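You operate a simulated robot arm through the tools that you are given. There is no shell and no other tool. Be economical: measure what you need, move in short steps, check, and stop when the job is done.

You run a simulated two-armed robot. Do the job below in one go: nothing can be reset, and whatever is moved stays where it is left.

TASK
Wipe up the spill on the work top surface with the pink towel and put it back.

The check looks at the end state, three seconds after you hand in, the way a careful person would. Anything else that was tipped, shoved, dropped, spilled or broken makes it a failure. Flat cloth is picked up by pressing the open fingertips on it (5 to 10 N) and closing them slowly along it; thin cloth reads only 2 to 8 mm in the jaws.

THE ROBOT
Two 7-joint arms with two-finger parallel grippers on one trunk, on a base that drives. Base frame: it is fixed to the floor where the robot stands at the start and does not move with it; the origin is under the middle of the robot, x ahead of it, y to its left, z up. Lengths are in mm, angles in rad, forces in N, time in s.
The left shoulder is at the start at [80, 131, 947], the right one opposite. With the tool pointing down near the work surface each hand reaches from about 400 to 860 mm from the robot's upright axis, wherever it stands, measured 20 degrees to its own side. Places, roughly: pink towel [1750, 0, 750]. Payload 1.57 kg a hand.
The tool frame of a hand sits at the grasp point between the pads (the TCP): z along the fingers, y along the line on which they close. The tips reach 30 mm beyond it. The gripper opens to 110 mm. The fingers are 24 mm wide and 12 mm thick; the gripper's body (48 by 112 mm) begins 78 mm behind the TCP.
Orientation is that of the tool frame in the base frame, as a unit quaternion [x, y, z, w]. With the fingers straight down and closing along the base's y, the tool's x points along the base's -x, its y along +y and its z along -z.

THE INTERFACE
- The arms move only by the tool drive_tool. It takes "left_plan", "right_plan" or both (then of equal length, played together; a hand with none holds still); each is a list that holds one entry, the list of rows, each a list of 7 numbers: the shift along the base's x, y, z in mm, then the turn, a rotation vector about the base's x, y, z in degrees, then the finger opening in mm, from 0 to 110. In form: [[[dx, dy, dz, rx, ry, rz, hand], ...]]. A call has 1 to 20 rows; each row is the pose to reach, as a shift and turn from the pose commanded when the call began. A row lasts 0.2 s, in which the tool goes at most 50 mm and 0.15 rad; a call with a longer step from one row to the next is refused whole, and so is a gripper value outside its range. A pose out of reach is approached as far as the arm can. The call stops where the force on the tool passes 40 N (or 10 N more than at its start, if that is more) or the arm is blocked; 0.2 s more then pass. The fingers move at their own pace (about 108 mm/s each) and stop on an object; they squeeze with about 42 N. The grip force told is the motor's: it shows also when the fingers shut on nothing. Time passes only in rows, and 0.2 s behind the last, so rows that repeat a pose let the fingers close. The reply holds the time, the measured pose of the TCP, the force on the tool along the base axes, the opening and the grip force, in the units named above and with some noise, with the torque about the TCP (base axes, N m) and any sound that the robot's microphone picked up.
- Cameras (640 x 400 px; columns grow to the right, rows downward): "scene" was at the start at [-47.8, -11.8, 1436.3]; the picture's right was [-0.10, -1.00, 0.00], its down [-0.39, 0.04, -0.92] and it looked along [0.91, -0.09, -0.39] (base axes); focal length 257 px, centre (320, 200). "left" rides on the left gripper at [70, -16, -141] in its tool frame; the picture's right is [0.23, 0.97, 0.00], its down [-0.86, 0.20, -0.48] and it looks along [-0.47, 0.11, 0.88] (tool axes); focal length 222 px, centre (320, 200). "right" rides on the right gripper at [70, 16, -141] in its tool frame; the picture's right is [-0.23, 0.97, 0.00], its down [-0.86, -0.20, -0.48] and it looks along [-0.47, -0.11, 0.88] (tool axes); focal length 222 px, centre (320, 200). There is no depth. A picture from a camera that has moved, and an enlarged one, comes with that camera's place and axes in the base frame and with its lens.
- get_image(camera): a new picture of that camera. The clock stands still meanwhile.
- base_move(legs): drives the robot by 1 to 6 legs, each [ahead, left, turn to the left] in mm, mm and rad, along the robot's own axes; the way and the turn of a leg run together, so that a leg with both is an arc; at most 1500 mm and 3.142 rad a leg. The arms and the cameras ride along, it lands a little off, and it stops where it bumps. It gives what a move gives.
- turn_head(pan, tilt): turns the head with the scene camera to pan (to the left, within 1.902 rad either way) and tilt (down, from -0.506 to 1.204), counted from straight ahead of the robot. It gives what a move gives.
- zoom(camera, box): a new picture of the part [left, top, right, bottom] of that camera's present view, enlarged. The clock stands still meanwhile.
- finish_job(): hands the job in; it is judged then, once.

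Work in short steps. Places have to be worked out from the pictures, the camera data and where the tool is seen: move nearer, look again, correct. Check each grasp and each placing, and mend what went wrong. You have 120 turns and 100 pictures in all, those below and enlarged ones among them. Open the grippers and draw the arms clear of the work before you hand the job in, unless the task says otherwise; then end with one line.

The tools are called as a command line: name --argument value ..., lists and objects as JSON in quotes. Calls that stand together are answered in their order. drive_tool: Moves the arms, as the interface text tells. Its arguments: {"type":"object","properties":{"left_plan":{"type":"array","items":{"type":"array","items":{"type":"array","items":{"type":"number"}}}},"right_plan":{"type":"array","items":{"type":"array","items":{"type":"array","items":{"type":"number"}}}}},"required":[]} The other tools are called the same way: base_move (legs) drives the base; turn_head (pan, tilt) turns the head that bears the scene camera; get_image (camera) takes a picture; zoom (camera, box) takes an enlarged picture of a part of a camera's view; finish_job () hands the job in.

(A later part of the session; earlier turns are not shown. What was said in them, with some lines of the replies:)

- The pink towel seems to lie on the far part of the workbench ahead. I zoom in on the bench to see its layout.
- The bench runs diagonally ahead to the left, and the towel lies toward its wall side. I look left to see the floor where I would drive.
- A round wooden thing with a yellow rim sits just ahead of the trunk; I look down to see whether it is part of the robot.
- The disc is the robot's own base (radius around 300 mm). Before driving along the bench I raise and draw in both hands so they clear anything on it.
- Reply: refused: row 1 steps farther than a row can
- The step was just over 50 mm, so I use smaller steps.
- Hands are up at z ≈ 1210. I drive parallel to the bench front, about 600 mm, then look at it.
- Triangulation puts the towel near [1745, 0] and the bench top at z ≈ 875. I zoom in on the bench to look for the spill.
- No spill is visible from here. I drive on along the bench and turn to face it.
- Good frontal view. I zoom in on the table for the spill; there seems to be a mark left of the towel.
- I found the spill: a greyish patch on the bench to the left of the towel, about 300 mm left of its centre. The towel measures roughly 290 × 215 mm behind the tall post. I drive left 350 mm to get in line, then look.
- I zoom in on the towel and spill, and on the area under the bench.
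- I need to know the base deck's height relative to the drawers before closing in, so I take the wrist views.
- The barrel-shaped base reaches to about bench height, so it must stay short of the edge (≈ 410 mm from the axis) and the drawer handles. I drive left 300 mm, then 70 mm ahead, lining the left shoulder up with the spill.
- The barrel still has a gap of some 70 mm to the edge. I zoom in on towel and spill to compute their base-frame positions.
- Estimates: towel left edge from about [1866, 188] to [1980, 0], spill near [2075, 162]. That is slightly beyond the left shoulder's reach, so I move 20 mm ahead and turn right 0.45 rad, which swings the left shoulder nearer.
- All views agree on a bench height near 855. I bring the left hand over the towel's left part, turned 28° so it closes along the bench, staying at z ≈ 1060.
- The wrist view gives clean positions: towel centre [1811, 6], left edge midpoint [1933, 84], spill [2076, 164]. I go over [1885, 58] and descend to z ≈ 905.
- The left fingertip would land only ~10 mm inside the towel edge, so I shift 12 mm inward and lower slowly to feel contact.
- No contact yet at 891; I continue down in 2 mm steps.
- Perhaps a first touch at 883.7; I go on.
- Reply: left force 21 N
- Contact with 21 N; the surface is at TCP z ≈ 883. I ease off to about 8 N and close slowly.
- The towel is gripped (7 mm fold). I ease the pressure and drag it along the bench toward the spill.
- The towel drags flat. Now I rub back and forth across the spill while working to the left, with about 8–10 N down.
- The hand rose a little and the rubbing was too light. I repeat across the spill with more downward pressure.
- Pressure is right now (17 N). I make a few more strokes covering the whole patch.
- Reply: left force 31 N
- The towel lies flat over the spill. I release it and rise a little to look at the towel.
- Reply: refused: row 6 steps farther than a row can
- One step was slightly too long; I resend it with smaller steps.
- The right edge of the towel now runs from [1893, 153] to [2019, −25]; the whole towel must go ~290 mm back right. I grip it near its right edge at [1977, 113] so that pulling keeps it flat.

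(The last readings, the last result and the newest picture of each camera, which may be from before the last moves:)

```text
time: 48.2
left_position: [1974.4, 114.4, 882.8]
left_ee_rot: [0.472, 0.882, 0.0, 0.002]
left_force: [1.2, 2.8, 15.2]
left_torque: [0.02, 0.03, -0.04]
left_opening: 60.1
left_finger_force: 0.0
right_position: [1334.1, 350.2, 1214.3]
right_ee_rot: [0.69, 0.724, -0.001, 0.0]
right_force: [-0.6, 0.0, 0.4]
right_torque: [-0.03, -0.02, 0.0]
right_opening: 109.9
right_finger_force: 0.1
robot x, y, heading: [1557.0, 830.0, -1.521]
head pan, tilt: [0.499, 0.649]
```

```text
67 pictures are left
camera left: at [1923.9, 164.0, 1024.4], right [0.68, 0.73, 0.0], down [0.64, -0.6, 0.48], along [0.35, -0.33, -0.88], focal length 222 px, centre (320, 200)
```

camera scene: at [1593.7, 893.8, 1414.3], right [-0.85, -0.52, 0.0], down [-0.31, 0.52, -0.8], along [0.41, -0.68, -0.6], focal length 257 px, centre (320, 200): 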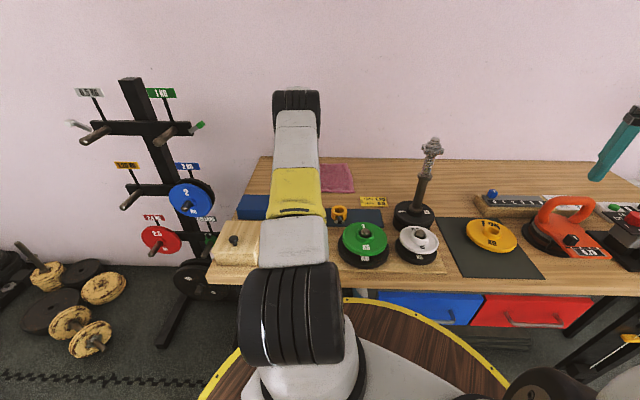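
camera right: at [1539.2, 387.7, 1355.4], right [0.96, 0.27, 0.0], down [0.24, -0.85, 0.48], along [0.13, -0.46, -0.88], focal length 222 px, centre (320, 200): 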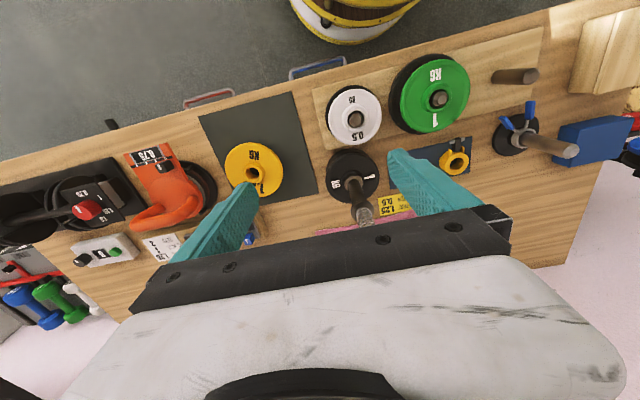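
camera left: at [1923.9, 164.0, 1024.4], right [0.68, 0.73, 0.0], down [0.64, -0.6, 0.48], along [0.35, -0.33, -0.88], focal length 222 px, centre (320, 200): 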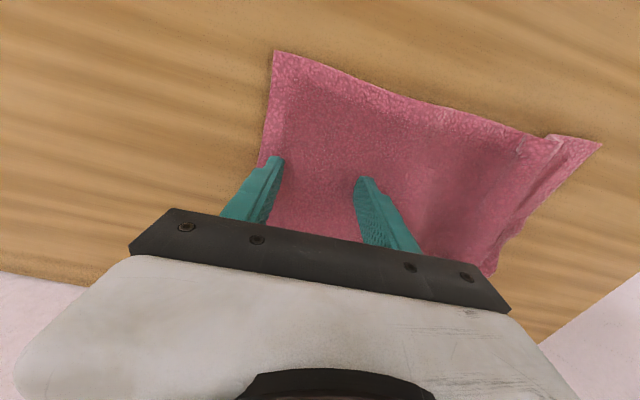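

Both fingertips rest on the towel with 15 N. I close slowly with slightly less pressure.

drive_tool --left_plan '[[[0, 0, 1, 0, 0, 0, 60], [0, 0, 1.2, 0, 0, 0, 54], [0, 0, 1.2, 0, 0, 0, 48], [0, 0, 1.2, 0, 0, 0, 42], [0, 0, 1.2, 0, 0, 0, 36], [0, 0, 1.2, 0, 0, 0, 30], [0, 0, 1.2, 0, 0, 0, 24], [0, 0, 1.2, 0, 0, 0, 18], [0, 0, 1.2, 0, 0, 0, 12], [0, 0, 1.2, 0, 0, 0, 6], [0, 0, 1.2, 0, 0, 0, 0], [0, 0, 1.2, 0, 0, 0, 0], [0, 0, 1.2, 0, 0, 0, 0]]]'

get_image --camera "left"

```text
time: 51.0
left_position: [1973.6, 114.7, 881.8]
left_ee_rot: [0.472, 0.881, 0.0, 0.0]
left_force: [-0.9, -1.0, 17.5]
left_torque: [-0.02, 0.01, -0.02]
left_opening: 7.8
left_finger_force: 26.9
right_position: [1334.5, 351.4, 1213.0]
right_ee_rot: [0.69, 0.724, 0.0, 0.0]
right_force: [1.1, -0.4, 0.5]
right_torque: [0.03, 0.01, 0.01]
right_opening: 110.1
right_finger_force: 0.1
robot x, y, heading: [1558.0, 830.8, -1.522]
head pan, tilt: [0.499, 0.649]
```

```text
66 pictures are left
camera left: at [1923.1, 164.4, 1024.4], right [0.68, 0.73, 0.0], down [0.64, -0.6, 0.48], along [0.35, -0.33, -0.88], focal length 222 px, centre (320, 200)
```

left: 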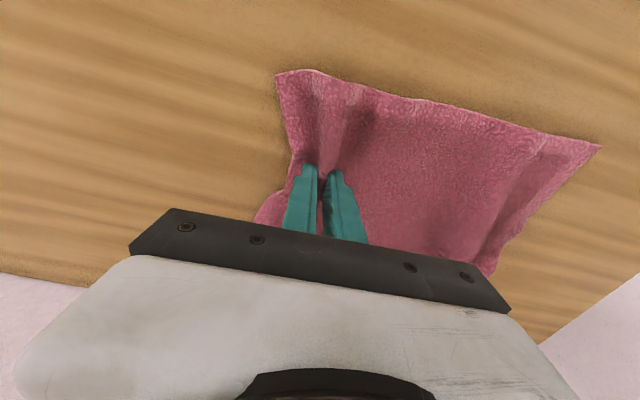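

Gripped. I drag it to the right, stopping about [1815, 35] to keep the forearm clear of the post, then look.

drive_tool --left_plan '[[[0, 0, 2.5, 0, 0, 0, 0], [-18, -9, 3, 0, 0, 0, 0], [-36, -18, 3, 0, 0, 0, 0], [-54, -27, 3, 0, 0, 0, 0], [-72, -36, 3, 0, 0, 0, 0], [-90, -45, 3, 0, 0, 0, 0], [-108, -54, 3, 0, 0, 0, 0], [-126, -63, 3, 0, 0, 0, 0], [-144, -72, 3, 0, 0, 0, 0], [-158, -80, 3, 0, 0, 0, 0]]]'

get_image --camera "left"

get_image --camera "scene"

```text
time: 53.2
left_position: [1817.5, 34.5, 884.7]
left_ee_rot: [0.472, 0.882, 0.0, 0.0]
left_force: [-0.4, 0.0, 0.5]
left_torque: [-0.01, 0.0, 0.0]
left_opening: 7.1
left_finger_force: 26.3
right_position: [1335.6, 351.0, 1213.1]
right_ee_rot: [0.69, 0.724, 0.0, 0.0]
right_force: [0.4, 0.2, -0.6]
right_torque: [0.01, 0.03, 0.03]
right_opening: 109.9
right_finger_force: 0.0
robot x, y, heading: [1558.5, 829.5, -1.525]
head pan, tilt: [0.499, 0.649]
```

```text
65 pictures are left
camera left: at [1766.5, 83.8, 1026.5], right [0.68, 0.73, 0.0], down [0.64, -0.6, 0.48], along [0.35, -0.33, -0.88], focal length 222 px, centre (320, 200)
```

left: 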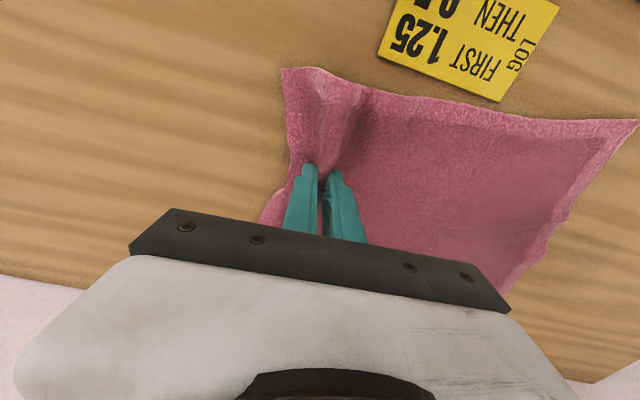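

```text
64 pictures are left
camera scene: at [1594.9, 892.4, 1414.4], right [-0.85, -0.52, 0.0], down [-0.31, 0.52, -0.8], along [0.41, -0.68, -0.6], focal length 257 px, centre (320, 200)
```

scene: 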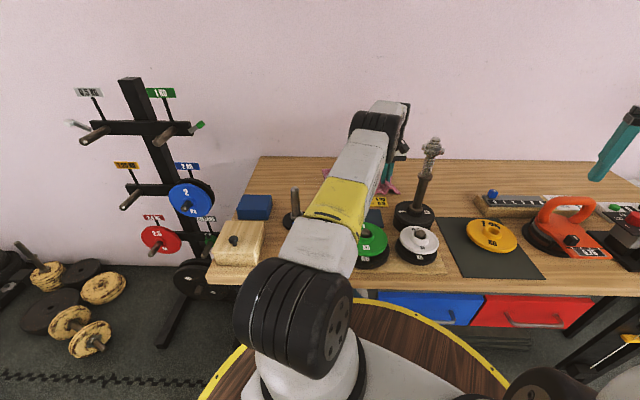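

The forearm still clears the post by about 70 mm, so I drag another 50 mm.

drive_tool --left_plan '[[[-15, -8, 0, 0, 0, 0, 0], [-30, -15, 0, 0, 0, 0, 0], [-45, -23, 0, 0, 0, 0, 0]]]'

zoom --camera "scene" --box '[250, 80, 490, 240]'

get_image --camera "right"

```text
time: 54.0
left_position: [1773.5, 17.6, 884.6]
left_ee_rot: [0.472, 0.881, -0.001, 0.001]
left_force: [0.0, -0.2, 1.2]
left_torque: [-0.05, -0.02, 0.0]
left_opening: 7.1
left_finger_force: 27.1
left hand out of reach, approached as far as the arm can: row 3
right_position: [1334.7, 349.8, 1212.9]
right_ee_rot: [0.691, 0.723, 0.0, 0.0]
right_force: [0.2, -0.9, -0.3]
right_torque: [-0.01, 0.0, -0.01]
right_opening: 110.2
right_finger_force: 0.1
robot x, y, heading: [1557.4, 829.3, -1.525]
head pan, tilt: [0.499, 0.649]
```

```text
2.50 times, centred on (370, 160) of scene
camera zoom: at [1594.9, 892.3, 1414.4], right [-0.85, -0.52, 0.0], down [-0.31, 0.52, -0.8], along [0.41, -0.68, -0.6], focal length 642 px, centre (195, 300)
```

zoom: 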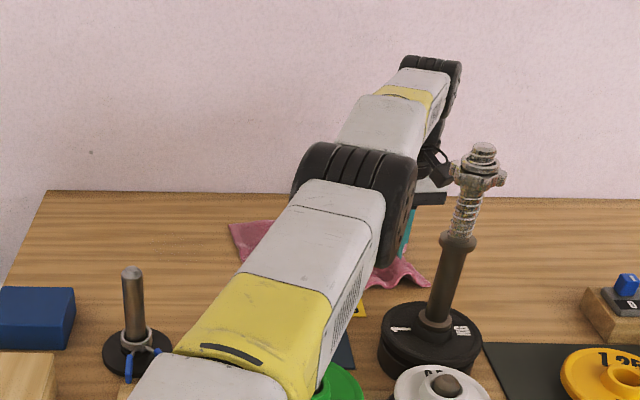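

```text
62 pictures are left
camera right: at [1347.4, 420.3, 1355.3], right [0.98, -0.18, 0.0], down [-0.16, -0.86, 0.48], along [-0.09, -0.47, -0.88], focal length 222 px, centre (320, 200)
```

right: 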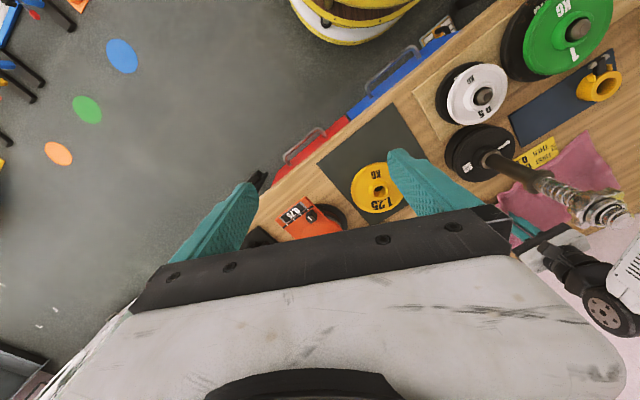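

The left arm is at its reach and near enough to the post; about 75 mm of shift is left. I release, rise and look at the towel.

drive_tool --left_plan '[[[0, 0, 1, 0, 0, 0, 10], [0, 0, 2, 0, 0, 0, 25], [0, 0, 15, 0, 0, 0, 30], [10, 10, 50, 0, 0, 0, 40], [22, 28, 90, 0, 0, 0, 60], [35, 50, 130, 0, 0, 0, 60], [50, 70, 170, 0, 0, 0, 60]]]'

get_image --camera "left"

```text
time: 55.6
left_position: [1819.9, 88.5, 1056.4]
left_ee_rot: [0.473, 0.881, 0.001, -0.001]
left_force: [0.1, -0.1, -0.4]
left_torque: [0.03, -0.03, 0.01]
left_opening: 60.0
left_finger_force: 0.0
right_position: [1334.4, 350.8, 1212.7]
right_ee_rot: [0.691, 0.723, 0.0, 0.0]
right_force: [-0.4, -0.5, 0.1]
right_torque: [0.05, -0.01, 0.0]
right_opening: 110.0
right_finger_force: 0.1
robot x, y, heading: [1558.4, 831.5, -1.524]
head pan, tilt: [0.499, 0.649]
```

```text
61 pictures are left
camera left: at [1768.6, 137.1, 1197.8], right [0.69, 0.73, 0.0], down [0.64, -0.6, 0.48], along [0.35, -0.33, -0.88], focal length 222 px, centre (320, 200)
```

left: 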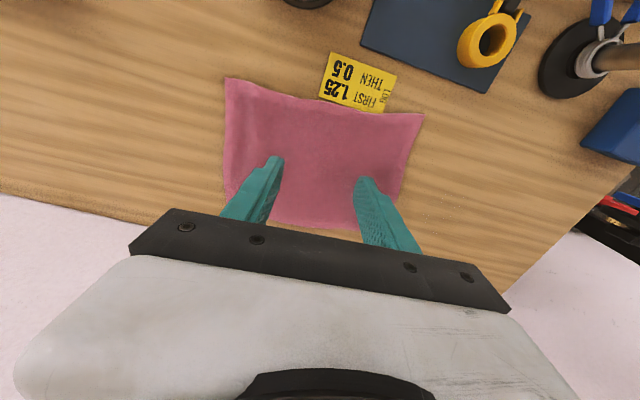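

The towel lies nearly in place (about 60 mm too far left and 20 mm near). First I zoom in where the spill was.

zoom --camera "left" --box '[380, 100, 580, 300]'

```text
2.00 times, centred on (480, 200) of left
camera zoom: at [1768.6, 137.1, 1197.8], right [0.69, 0.73, 0.0], down [0.64, -0.6, 0.48], along [0.35, -0.33, -0.88], focal length 444 px, centre (0, 200)
```

zoom: 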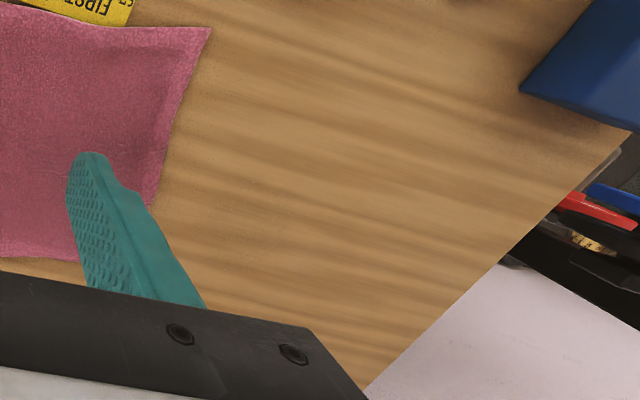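

The spill is gone. Now I retract the left hand to its travel pose before moving round for the last correction with the right arm.

drive_tool --left_plan '[[[2, 15, 45, 0, 0, -3, 70], [4, 40, 85, 0, 0, -6, 90], [5, 70, 120, 0, 0, -9, 110], [6, 105, 150, 0, 0, -13, 110], [8, 152, 152, 0, 0, -17, 110], [9, 200, 152, 0, 0, -21, 110], [10, 248, 152, 0, 0, -25, 110], [11, 296, 152, 0, 0, -28, 110], [13, 344, 152, 0, 0, -31, 110]]]'

base_move --legs '[[0, 0, 0.5], [-50, -410, 0]]'

turn_head --pan 0.0 --tilt 0.75

get_image --camera "scene"

```text
time: 57.6
left_position: [1833.7, 433.8, 1206.3]
left_ee_rot: [0.692, 0.722, 0.0, 0.0]
left_force: [-0.1, -1.2, -0.1]
left_torque: [0.04, 0.02, 0.02]
left_opening: 109.9
left_finger_force: 0.0
right_position: [1334.5, 349.7, 1212.9]
right_ee_rot: [0.691, 0.723, 0.0, 0.0]
right_force: [-0.3, -0.4, -0.1]
right_torque: [0.01, -0.01, -0.01]
right_opening: 110.2
right_finger_force: 0.0
robot x, y, heading: [1553.5, 828.4, -1.527]
head pan, tilt: [0.499, 0.649]
```

```text
time: 61.7
left_position: [1609.5, 439.9, 1206.9]
left_ee_rot: [0.485, 0.875, 0.0, 0.0]
left_force: [0.0, 0.4, -0.1]
left_torque: [-0.04, -0.02, 0.01]
left_opening: 110.1
left_finger_force: 0.0
right_position: [1214.6, 122.2, 1212.7]
right_ee_rot: [0.485, 0.875, 0.0, -0.001]
right_force: [-0.5, 0.1, -0.3]
right_torque: [-0.02, 0.01, -0.02]
right_opening: 110.2
right_finger_force: 0.2
robot x, y, heading: [1170.9, 647.4, -1.01]
head pan, tilt: [0.499, 0.649]
```

```text
time: 62.6
left_position: [1609.5, 438.7, 1207.1]
left_ee_rot: [0.484, 0.875, 0.0, 0.0]
left_force: [-0.1, -0.4, -0.5]
left_torque: [-0.01, -0.02, 0.01]
left_opening: 110.1
left_finger_force: 0.0
right_position: [1214.1, 121.6, 1213.2]
right_ee_rot: [0.485, 0.874, 0.0, 0.001]
right_force: [-0.5, -0.6, 0.4]
right_torque: [0.0, 0.0, 0.0]
right_opening: 109.9
right_finger_force: 0.0
robot x, y, heading: [1175.9, 647.9, -1.011]
head pan, tilt: [0.0, 0.75]
```

```text
59 pictures are left
camera scene: at [1142.3, 693.4, 1405.8], right [-0.85, -0.53, 0.0], down [-0.36, 0.58, -0.73], along [0.39, -0.62, -0.68], focal length 257 px, centre (320, 200)
```

scene: 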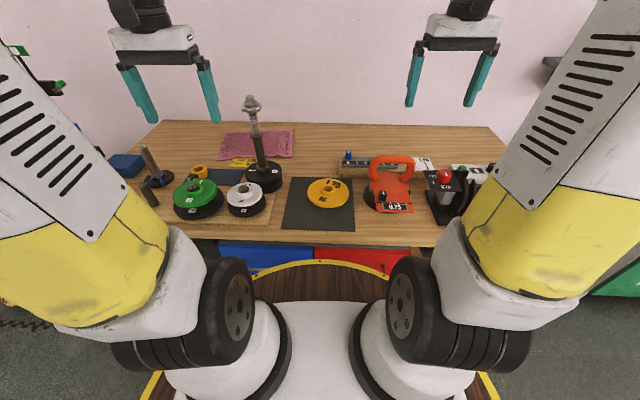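

I look with the right wrist camera at the gap between barrel and drawer handles.

get_image --camera "right"

get_image --camera "left"

```text
58 pictures are left
camera right: at [1190.9, 188.7, 1355.3], right [0.95, 0.32, 0.0], down [0.28, -0.83, 0.48], along [0.15, -0.45, -0.88], focal length 222 px, centre (320, 200)
```

right: 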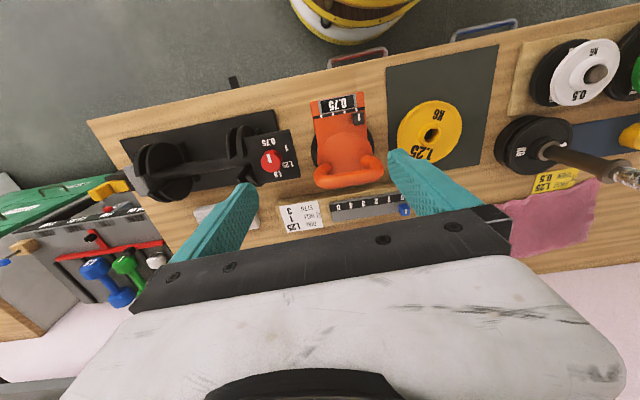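

```text
57 pictures are left
camera left: at [1559.5, 489.5, 1348.6], right [0.71, 0.71, 0.0], down [0.62, -0.62, 0.48], along [0.34, -0.34, -0.88], focal length 222 px, centre (320, 200)
```

left: 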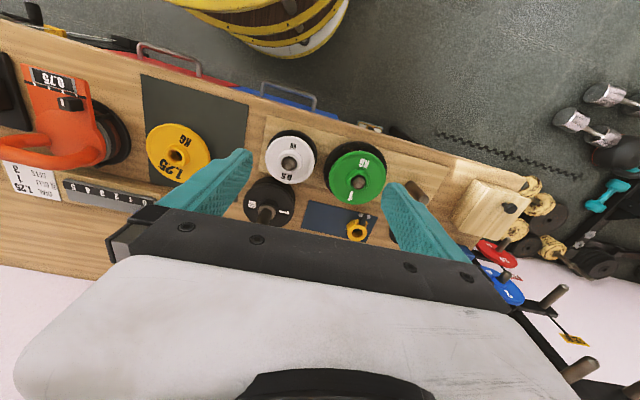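

The handles stand about 20–30 mm proud; an advance of 15 mm is still safe. I do that and turn left 0.66 rad so the right shoulder comes forward.

base_move --legs '[[15, 0, 0], [0, 0, 0.66]]'

turn_head --pan -0.5 --tilt 0.65

get_image --camera "right"

get_image --camera "scene"

```text
time: 65.1
left_position: [1655.6, 732.5, 1206.8]
left_ee_rot: [0.182, 0.983, 0.0, 0.001]
left_force: [-0.4, 0.3, 0.6]
left_torque: [0.01, 0.02, 0.01]
left_opening: 110.0
left_finger_force: 0.0
right_position: [1530.6, 240.5, 1214.2]
right_ee_rot: [0.181, 0.983, 0.0, 0.0]
right_force: [-0.2, -0.3, 0.5]
right_torque: [0.02, -0.01, 0.01]
right_opening: 110.2
right_finger_force: 0.2
robot x, y, heading: [1180.5, 638.3, -0.368]
head pan, tilt: [0.0, 0.75]
```

```text
time: 66.1
left_position: [1654.7, 731.9, 1207.5]
left_ee_rot: [0.181, 0.983, 0.0, 0.0]
left_force: [0.8, -0.4, -0.2]
left_torque: [0.01, 0.03, 0.02]
left_opening: 109.9
left_finger_force: 0.1
right_position: [1530.4, 240.4, 1213.2]
right_ee_rot: [0.181, 0.984, 0.0, 0.0]
right_force: [-0.4, -0.5, 0.4]
right_torque: [-0.02, 0.0, -0.01]
right_opening: 109.9
right_finger_force: 0.1
robot x, y, heading: [1183.6, 633.5, -0.366]
head pan, tilt: [-0.499, 0.649]
```

```text
56 pictures are left
camera right: at [1471.6, 279.9, 1355.4], right [0.56, 0.83, 0.0], down [0.73, -0.49, 0.48], along [0.4, -0.27, -0.88], focal length 222 px, centre (320, 200)
```

right: 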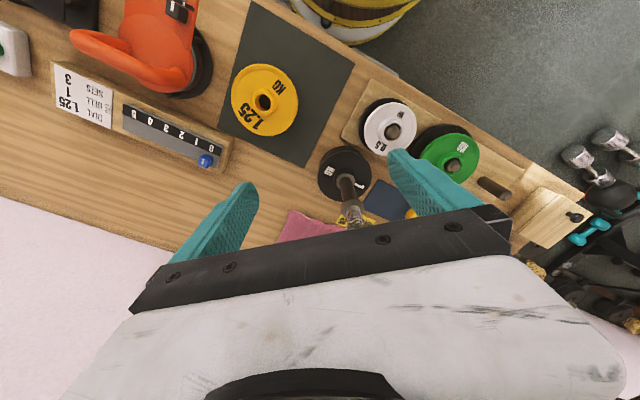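

```text
55 pictures are left
camera scene: at [1106.2, 616.4, 1414.3], right [-0.76, -0.65, 0.0], down [-0.39, 0.46, -0.8], along [0.52, -0.61, -0.6], focal length 257 px, centre (320, 200)
```

scene: 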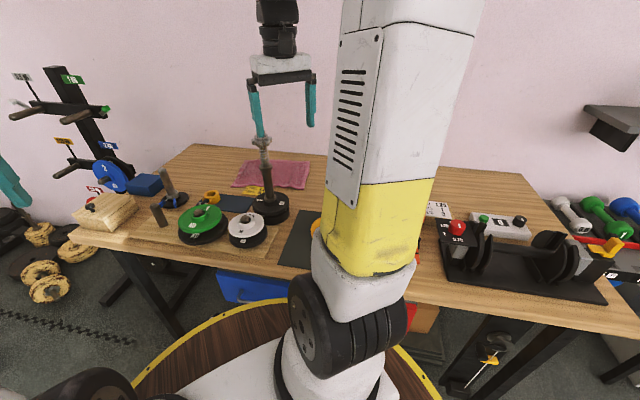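

The right hand must go round the post on its far right. I move it first away from the post at height, then over the towel's right edge at z ≈ 1060, turning to close along the bench.

drive_tool --right_plan '[[[3, -45, 0, 0, 0, -4, 110], [6, -90, 0, 0, 0, -8, 100], [10, -135, 0, 0, 0, -12, 90], [15, -180, 0, 0, 0, -16, 80], [47, -193, -24, 0, 0, -20, 70], [79, -206, -48, 0, 0, -24, 60], [111, -219, -72, 0, 0, -28, 60], [143, -232, -96, 0, 0, -31, 60], [175, -245, -124, 0, 0, -34, 60], [207, -255, -153, 0, 0, -37, 60]]]'

get_image --camera "right"

get_image --camera "scene"

```text
time: 68.3
left_position: [1654.8, 732.5, 1207.3]
left_ee_rot: [0.181, 0.983, 0.0, 0.0]
left_force: [-0.1, 0.0, 0.3]
left_torque: [-0.03, -0.09, 0.02]
left_opening: 109.9
left_finger_force: 0.0
right_position: [1734.0, -10.6, 1057.8]
right_ee_rot: [0.484, 0.875, 0.0, -0.001]
right_force: [-0.2, 0.5, 0.4]
right_torque: [-0.02, -0.05, -0.04]
right_opening: 60.0
right_finger_force: 0.1
right hand out of reach, approached as far as the arm can: row 10
robot x, y, heading: [1181.7, 634.2, -0.363]
head pan, tilt: [-0.499, 0.649]
```

```text
54 pictures are left
camera right: at [1710.1, 57.3, 1201.1], right [0.95, 0.32, 0.0], down [0.28, -0.83, 0.48], along [0.15, -0.45, -0.88], focal length 222 px, centre (320, 200)
```

right: 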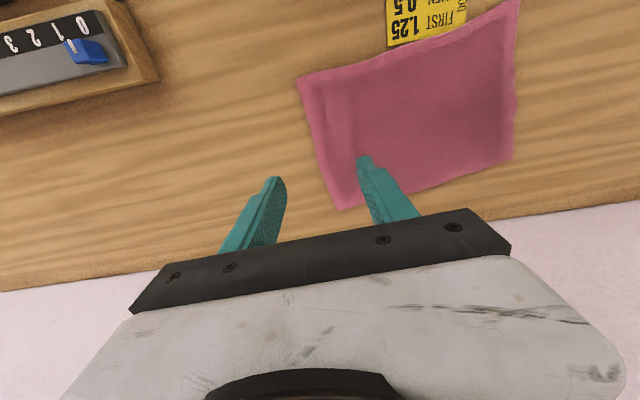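

```text
53 pictures are left
camera scene: at [1105.5, 616.9, 1414.3], right [-0.76, -0.65, 0.0], down [-0.39, 0.46, -0.8], along [0.52, -0.61, -0.6], focal length 257 px, centre (320, 200)
```

scene: 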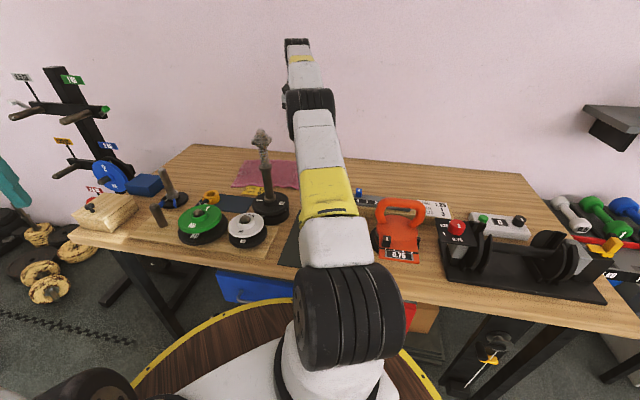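

The right view confirms the towel is off by about (+49, +41). I lower to its right part at [1753, 11], near enough for reach and clear of the post.

drive_tool --right_plan '[[[10, 18, -15, 0, 0, 0, 46], [16, 26, -55, 0, 0, 0, 46], [16, 26, -95, 0, 0, 0, 46], [16, 26, -135, 0, 0, 0, 46], [16, 26, -160, 0, 0, 0, 46], [16, 26, -160, 0, 0, 0, 46]]]'

get_image --camera "right"

zoom --camera "scene" --box '[200, 40, 440, 200]'

```text
time: 69.7
left_position: [1655.1, 732.1, 1206.2]
left_ee_rot: [0.182, 0.983, 0.001, 0.0]
left_force: [0.3, 0.1, 0.2]
left_torque: [0.02, 0.0, 0.0]
left_opening: 109.9
left_finger_force: 0.1
right_position: [1749.8, 14.6, 898.4]
right_ee_rot: [0.484, 0.875, 0.0, 0.001]
right_force: [-0.4, -0.8, -0.5]
right_torque: [0.02, -0.03, 0.02]
right_opening: 46.0
right_finger_force: 0.0
robot x, y, heading: [1178.9, 634.1, -0.367]
head pan, tilt: [-0.499, 0.649]
```

```text
52 pictures are left
camera right: at [1726.9, 81.6, 1040.3], right [0.95, 0.32, 0.0], down [0.29, -0.83, 0.48], along [0.16, -0.45, -0.88], focal length 222 px, centre (320, 200)
```

right: 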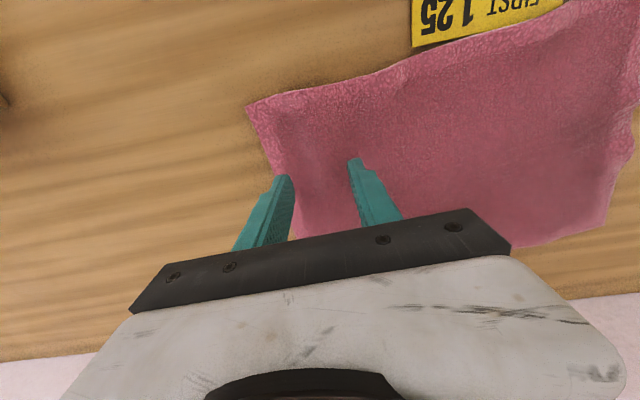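

```text
2.50 times, centred on (320, 120) of scene
camera zoom: at [1106.2, 616.3, 1414.4], right [-0.76, -0.65, 0.0], down [-0.39, 0.46, -0.8], along [0.52, -0.61, -0.6], focal length 642 px, centre (320, 400)
```

zoom: 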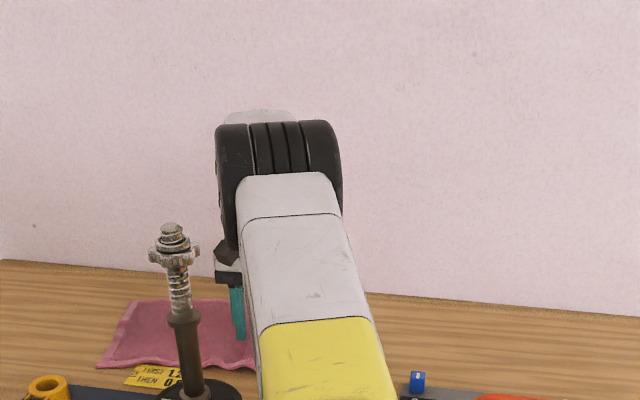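

Clear of the post, but the right finger is nearly over the towel's edge; I shift 10 mm inward and lower to contact.

drive_tool --right_plan '[[[8, 5, 0, 0, 0, 0, 46], [8, 5, -6, 0, 0, 0, 46], [8, 5, -11, 0, 0, 0, 46], [8, 5, -14, 0, 0, 0, 46], [8, 5, -16, 0, 0, 0, 46], [8, 5, -17.5, 0, 0, 0, 46], [8, 5, -18.5, 0, 0, 0, 46]]]'

get_image --camera "right"

```text
time: 71.3
left_position: [1655.8, 731.6, 1207.4]
left_ee_rot: [0.182, 0.983, 0.001, -0.001]
left_force: [0.2, 0.3, 0.2]
left_torque: [-0.04, -0.02, 0.0]
left_opening: 110.1
left_finger_force: 0.0
right_position: [1757.5, 18.9, 882.8]
right_ee_rot: [0.484, 0.875, 0.0, 0.002]
right_force: [-3.5, 2.8, 20.1]
right_torque: [0.04, 0.17, -0.02]
right_opening: 46.2
right_finger_force: 0.1
robot x, y, heading: [1177.9, 635.3, -0.367]
head pan, tilt: [-0.499, 0.649]
```

```text
50 pictures are left
camera right: at [1734.6, 87.2, 1024.6], right [0.95, 0.32, 0.0], down [0.28, -0.83, 0.48], along [0.16, -0.45, -0.88], focal length 222 px, centre (320, 200)
```

right: 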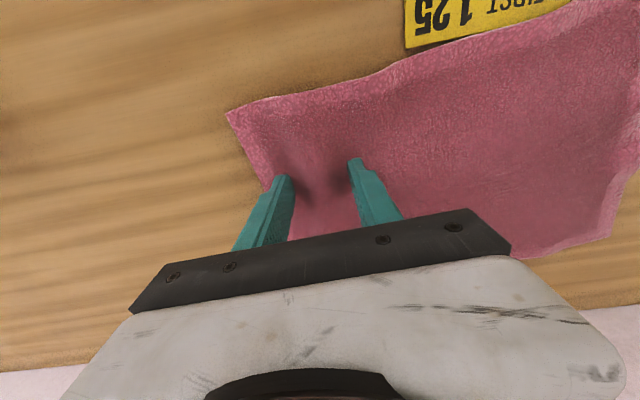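

Both tips are on the cloth at 20 N. I ease to about 10 N and close slowly.

drive_tool --right_plan '[[[0, 0, 2, 0, 0, 0, 46], [0, 0, 2, 0, 0, 0, 40], [0, 0, 2, 0, 0, 0, 34], [0, 0, 2, 0, 0, 0, 28], [0, 0, 2, 0, 0, 0, 22], [0, 0, 2, 0, 0, 0, 16], [0, 0, 2, 0, 0, 0, 10], [0, 0, 2, 0, 0, 0, 5], [0, 0, 2, 0, 0, 0, 0], [0, 0, 2, 0, 0, 0, 0], [0, 0, 2, 0, 0, 0, 0]]]'

get_image --camera "right"

```text
time: 73.7
left_position: [1654.0, 731.9, 1207.5]
left_ee_rot: [0.181, 0.983, 0.0, 0.001]
left_force: [0.3, -0.4, 0.9]
left_torque: [0.0, -0.02, 0.01]
left_opening: 109.9
left_finger_force: 0.2
right_position: [1757.4, 19.5, 883.0]
right_ee_rot: [0.484, 0.875, -0.001, 0.001]
right_force: [-1.7, -1.5, 20.3]
right_torque: [-0.02, 0.05, 0.0]
right_opening: 5.7
right_finger_force: 25.4
robot x, y, heading: [1179.5, 635.0, -0.367]
head pan, tilt: [-0.499, 0.649]
```

```text
49 pictures are left
camera right: at [1734.0, 87.0, 1024.7], right [0.95, 0.32, 0.0], down [0.28, -0.83, 0.48], along [0.16, -0.45, -0.88], focal length 222 px, centre (320, 200)
```

right: 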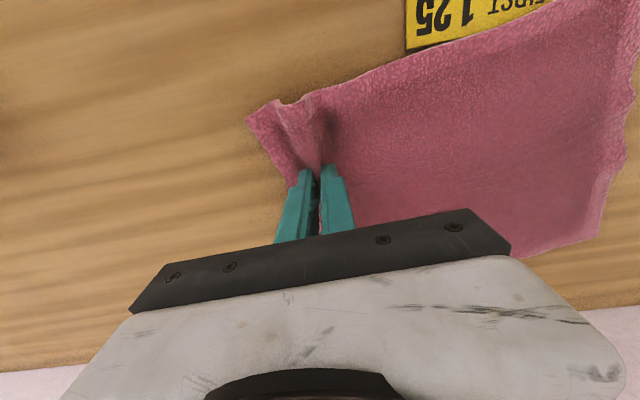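

Gripped. I drag it by about (−55, −46).

drive_tool --right_plan '[[[0, 0, 2.5, 0, 0, 0, 0], [-14, -12, 3, 0, 0, 0, 0], [-28, -23, 3, 0, 0, 0, 0], [-42, -35, 3, 0, 0, 0, 0], [-55, -46, 3, 0, 0, 0, 0], [-55, -46, 3, 0, 0, 0, 0]]]'

get_image --camera "right"

```text
time: 75.1
left_position: [1654.4, 731.5, 1207.3]
left_ee_rot: [0.181, 0.984, 0.0, 0.0]
left_force: [-0.6, 1.6, -0.6]
left_torque: [0.0, 0.03, 0.01]
left_opening: 110.2
left_finger_force: 0.1
right_position: [1702.3, -25.2, 885.1]
right_ee_rot: [0.484, 0.875, 0.001, -0.001]
right_force: [0.9, 0.4, 0.3]
right_torque: [0.02, 0.01, 0.0]
right_opening: 5.3
right_finger_force: 25.7
robot x, y, heading: [1183.1, 635.2, -0.362]
head pan, tilt: [-0.499, 0.649]
```

```text
48 pictures are left
camera right: at [1679.3, 41.8, 1027.2], right [0.95, 0.32, 0.0], down [0.29, -0.83, 0.48], along [0.15, -0.45, -0.88], focal length 222 px, centre (320, 200)
```

right: 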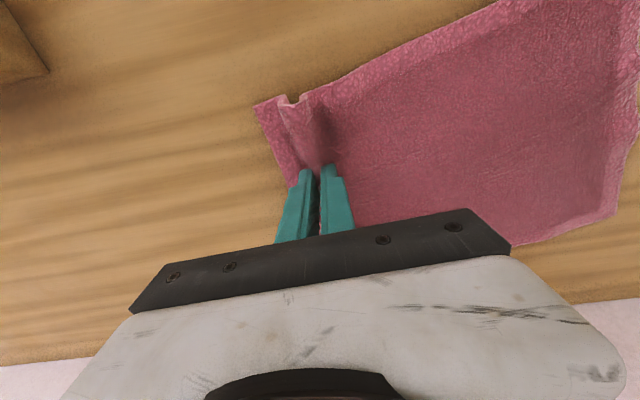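

The towel followed. I open, rise and look at the result.

drive_tool --right_plan '[[[0, 0, 0, 0, 0, 0, 15], [0, 0, 0, 0, 0, 0, 30], [0, 0, 15, 0, 0, 0, 40], [-5, 5, 60, 0, 0, 0, 60], [-10, 15, 105, 0, 0, 0, 60], [-15, 25, 150, 0, 0, 0, 60], [-15, 35, 190, 0, 0, 0, 60]]]'

get_image --camera "right"

zoom --camera "scene" --box '[140, 110, 380, 270]'

```text
time: 76.7
left_position: [1656.1, 731.4, 1207.6]
left_ee_rot: [0.181, 0.983, 0.0, 0.0]
left_force: [0.6, 0.1, -0.9]
left_torque: [0.01, -0.01, -0.04]
left_opening: 110.0
left_finger_force: 0.0
right_position: [1689.1, 7.8, 1075.1]
right_ee_rot: [0.484, 0.875, 0.001, -0.001]
right_force: [-0.6, 0.4, -0.6]
right_torque: [0.0, 0.04, 0.01]
right_opening: 60.0
right_finger_force: 0.0
robot x, y, heading: [1184.3, 634.4, -0.362]
head pan, tilt: [-0.499, 0.649]
```

```text
47 pictures are left
camera right: at [1665.4, 75.6, 1216.7], right [0.95, 0.33, 0.0], down [0.29, -0.83, 0.48], along [0.15, -0.45, -0.88], focal length 222 px, centre (320, 200)
```

right: 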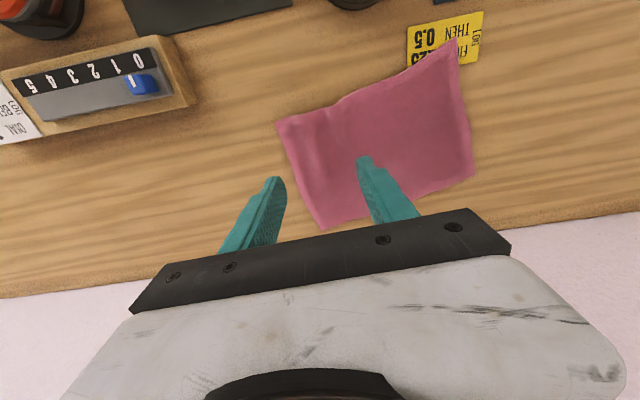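

```text
2.50 times, centred on (260, 190) of scene
camera zoom: at [1106.3, 616.1, 1414.4], right [-0.76, -0.65, 0.0], down [-0.39, 0.46, -0.8], along [0.52, -0.61, -0.6], focal length 642 px, centre (470, 225)
```

zoom: 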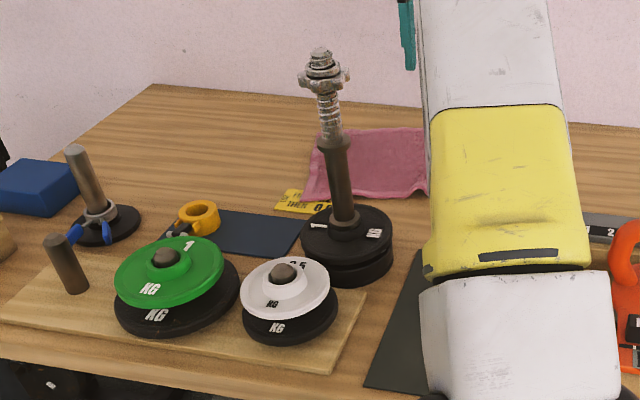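

The towel is back: its centre is within about 20 mm of the original and it lies flat, turned only a few degrees. The spill is gone and nothing else moved. I retract the right hand the way it came.

drive_tool --right_plan '[[[-10, 3, 45, 0, 0, 3, 70], [-40, 14, 80, 0, 0, 6, 90], [-70, 25, 110, 0, 0, 10, 110], [-107, 38, 138, 0, 0, 14, 110], [-144, 52, 138, 0, 0, 18, 110], [-147, 97, 138, 0, 0, 22, 110], [-151, 142, 138, 0, 0, 27, 110], [-155, 187, 138, 0, 0, 32, 110], [-159, 228, 138, 0, 0, 37, 110]]]'

base_move --legs '[[-200, 0, 0]]'

turn_head --pan -0.3 --tilt 0.5

zoom --camera "scene" --box '[120, 110, 440, 310]'

```text
time: 78.7
left_position: [1655.4, 732.4, 1207.0]
left_ee_rot: [0.182, 0.983, 0.0, 0.0]
left_force: [0.0, 0.3, 0.3]
left_torque: [0.01, 0.04, -0.03]
left_opening: 109.7
left_finger_force: 0.0
right_position: [1529.1, 236.9, 1213.2]
right_ee_rot: [0.181, 0.983, 0.0, 0.0]
right_force: [-0.3, -0.7, -0.6]
right_torque: [0.02, 0.02, -0.02]
right_opening: 110.2
right_finger_force: 0.2
robot x, y, heading: [1178.8, 634.8, -0.361]
head pan, tilt: [-0.499, 0.649]
```

```text
time: 80.3
left_position: [1466.4, 803.5, 1206.3]
left_ee_rot: [0.182, 0.983, 0.001, 0.0]
left_force: [-0.1, -1.3, -0.2]
left_torque: [0.01, 0.0, 0.0]
left_opening: 109.8
left_finger_force: 0.0
right_position: [1339.3, 308.0, 1214.2]
right_ee_rot: [0.181, 0.983, -0.001, 0.0]
right_force: [0.3, 0.0, 0.1]
right_torque: [0.0, -0.04, -0.01]
right_opening: 110.2
right_finger_force: 0.0
robot x, y, heading: [990.0, 707.2, -0.362]
head pan, tilt: [-0.499, 0.649]
```

```text
time: 81.0
left_position: [1466.1, 804.9, 1208.7]
left_ee_rot: [0.181, 0.983, 0.0, 0.001]
left_force: [0.3, 0.9, -0.7]
left_torque: [-0.03, 0.04, 0.01]
left_opening: 109.9
left_finger_force: 0.1
right_position: [1341.0, 308.6, 1213.2]
right_ee_rot: [0.182, 0.983, 0.0, 0.001]
right_force: [-0.7, 0.1, -0.2]
right_torque: [-0.02, -0.01, 0.0]
right_opening: 109.8
right_finger_force: 0.1
robot x, y, heading: [994.0, 706.8, -0.364]
head pan, tilt: [-0.3, 0.499]
```

```text
2.00 times, centred on (280, 210) of scene
camera zoom: at [932.5, 698.3, 1427.7], right [-0.62, -0.79, 0.0], down [-0.38, 0.3, -0.88], along [0.69, -0.54, -0.48], focal length 514 px, centre (400, 180)
```

zoom: 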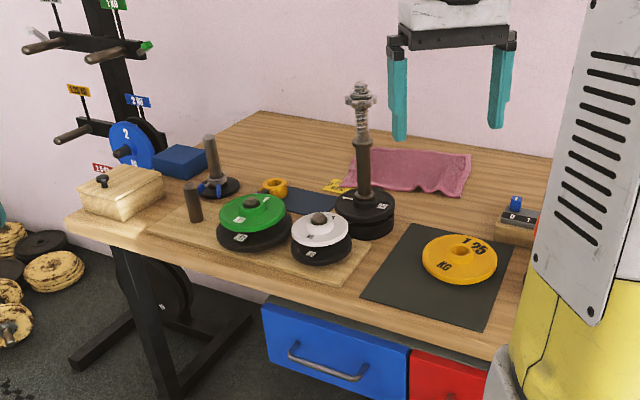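

The towel is flat in its place, the spill is gone, everything else stands as before, and both open hands are clear. I hand in.

finish_job

```text
The job is handed in.
```

The spill on the work top is wiped up. The pink towel is back within about 20 mm of its original spot, lying flat but turned roughly 8° so that one corner covers part of the yellow label. Nothing else was moved.
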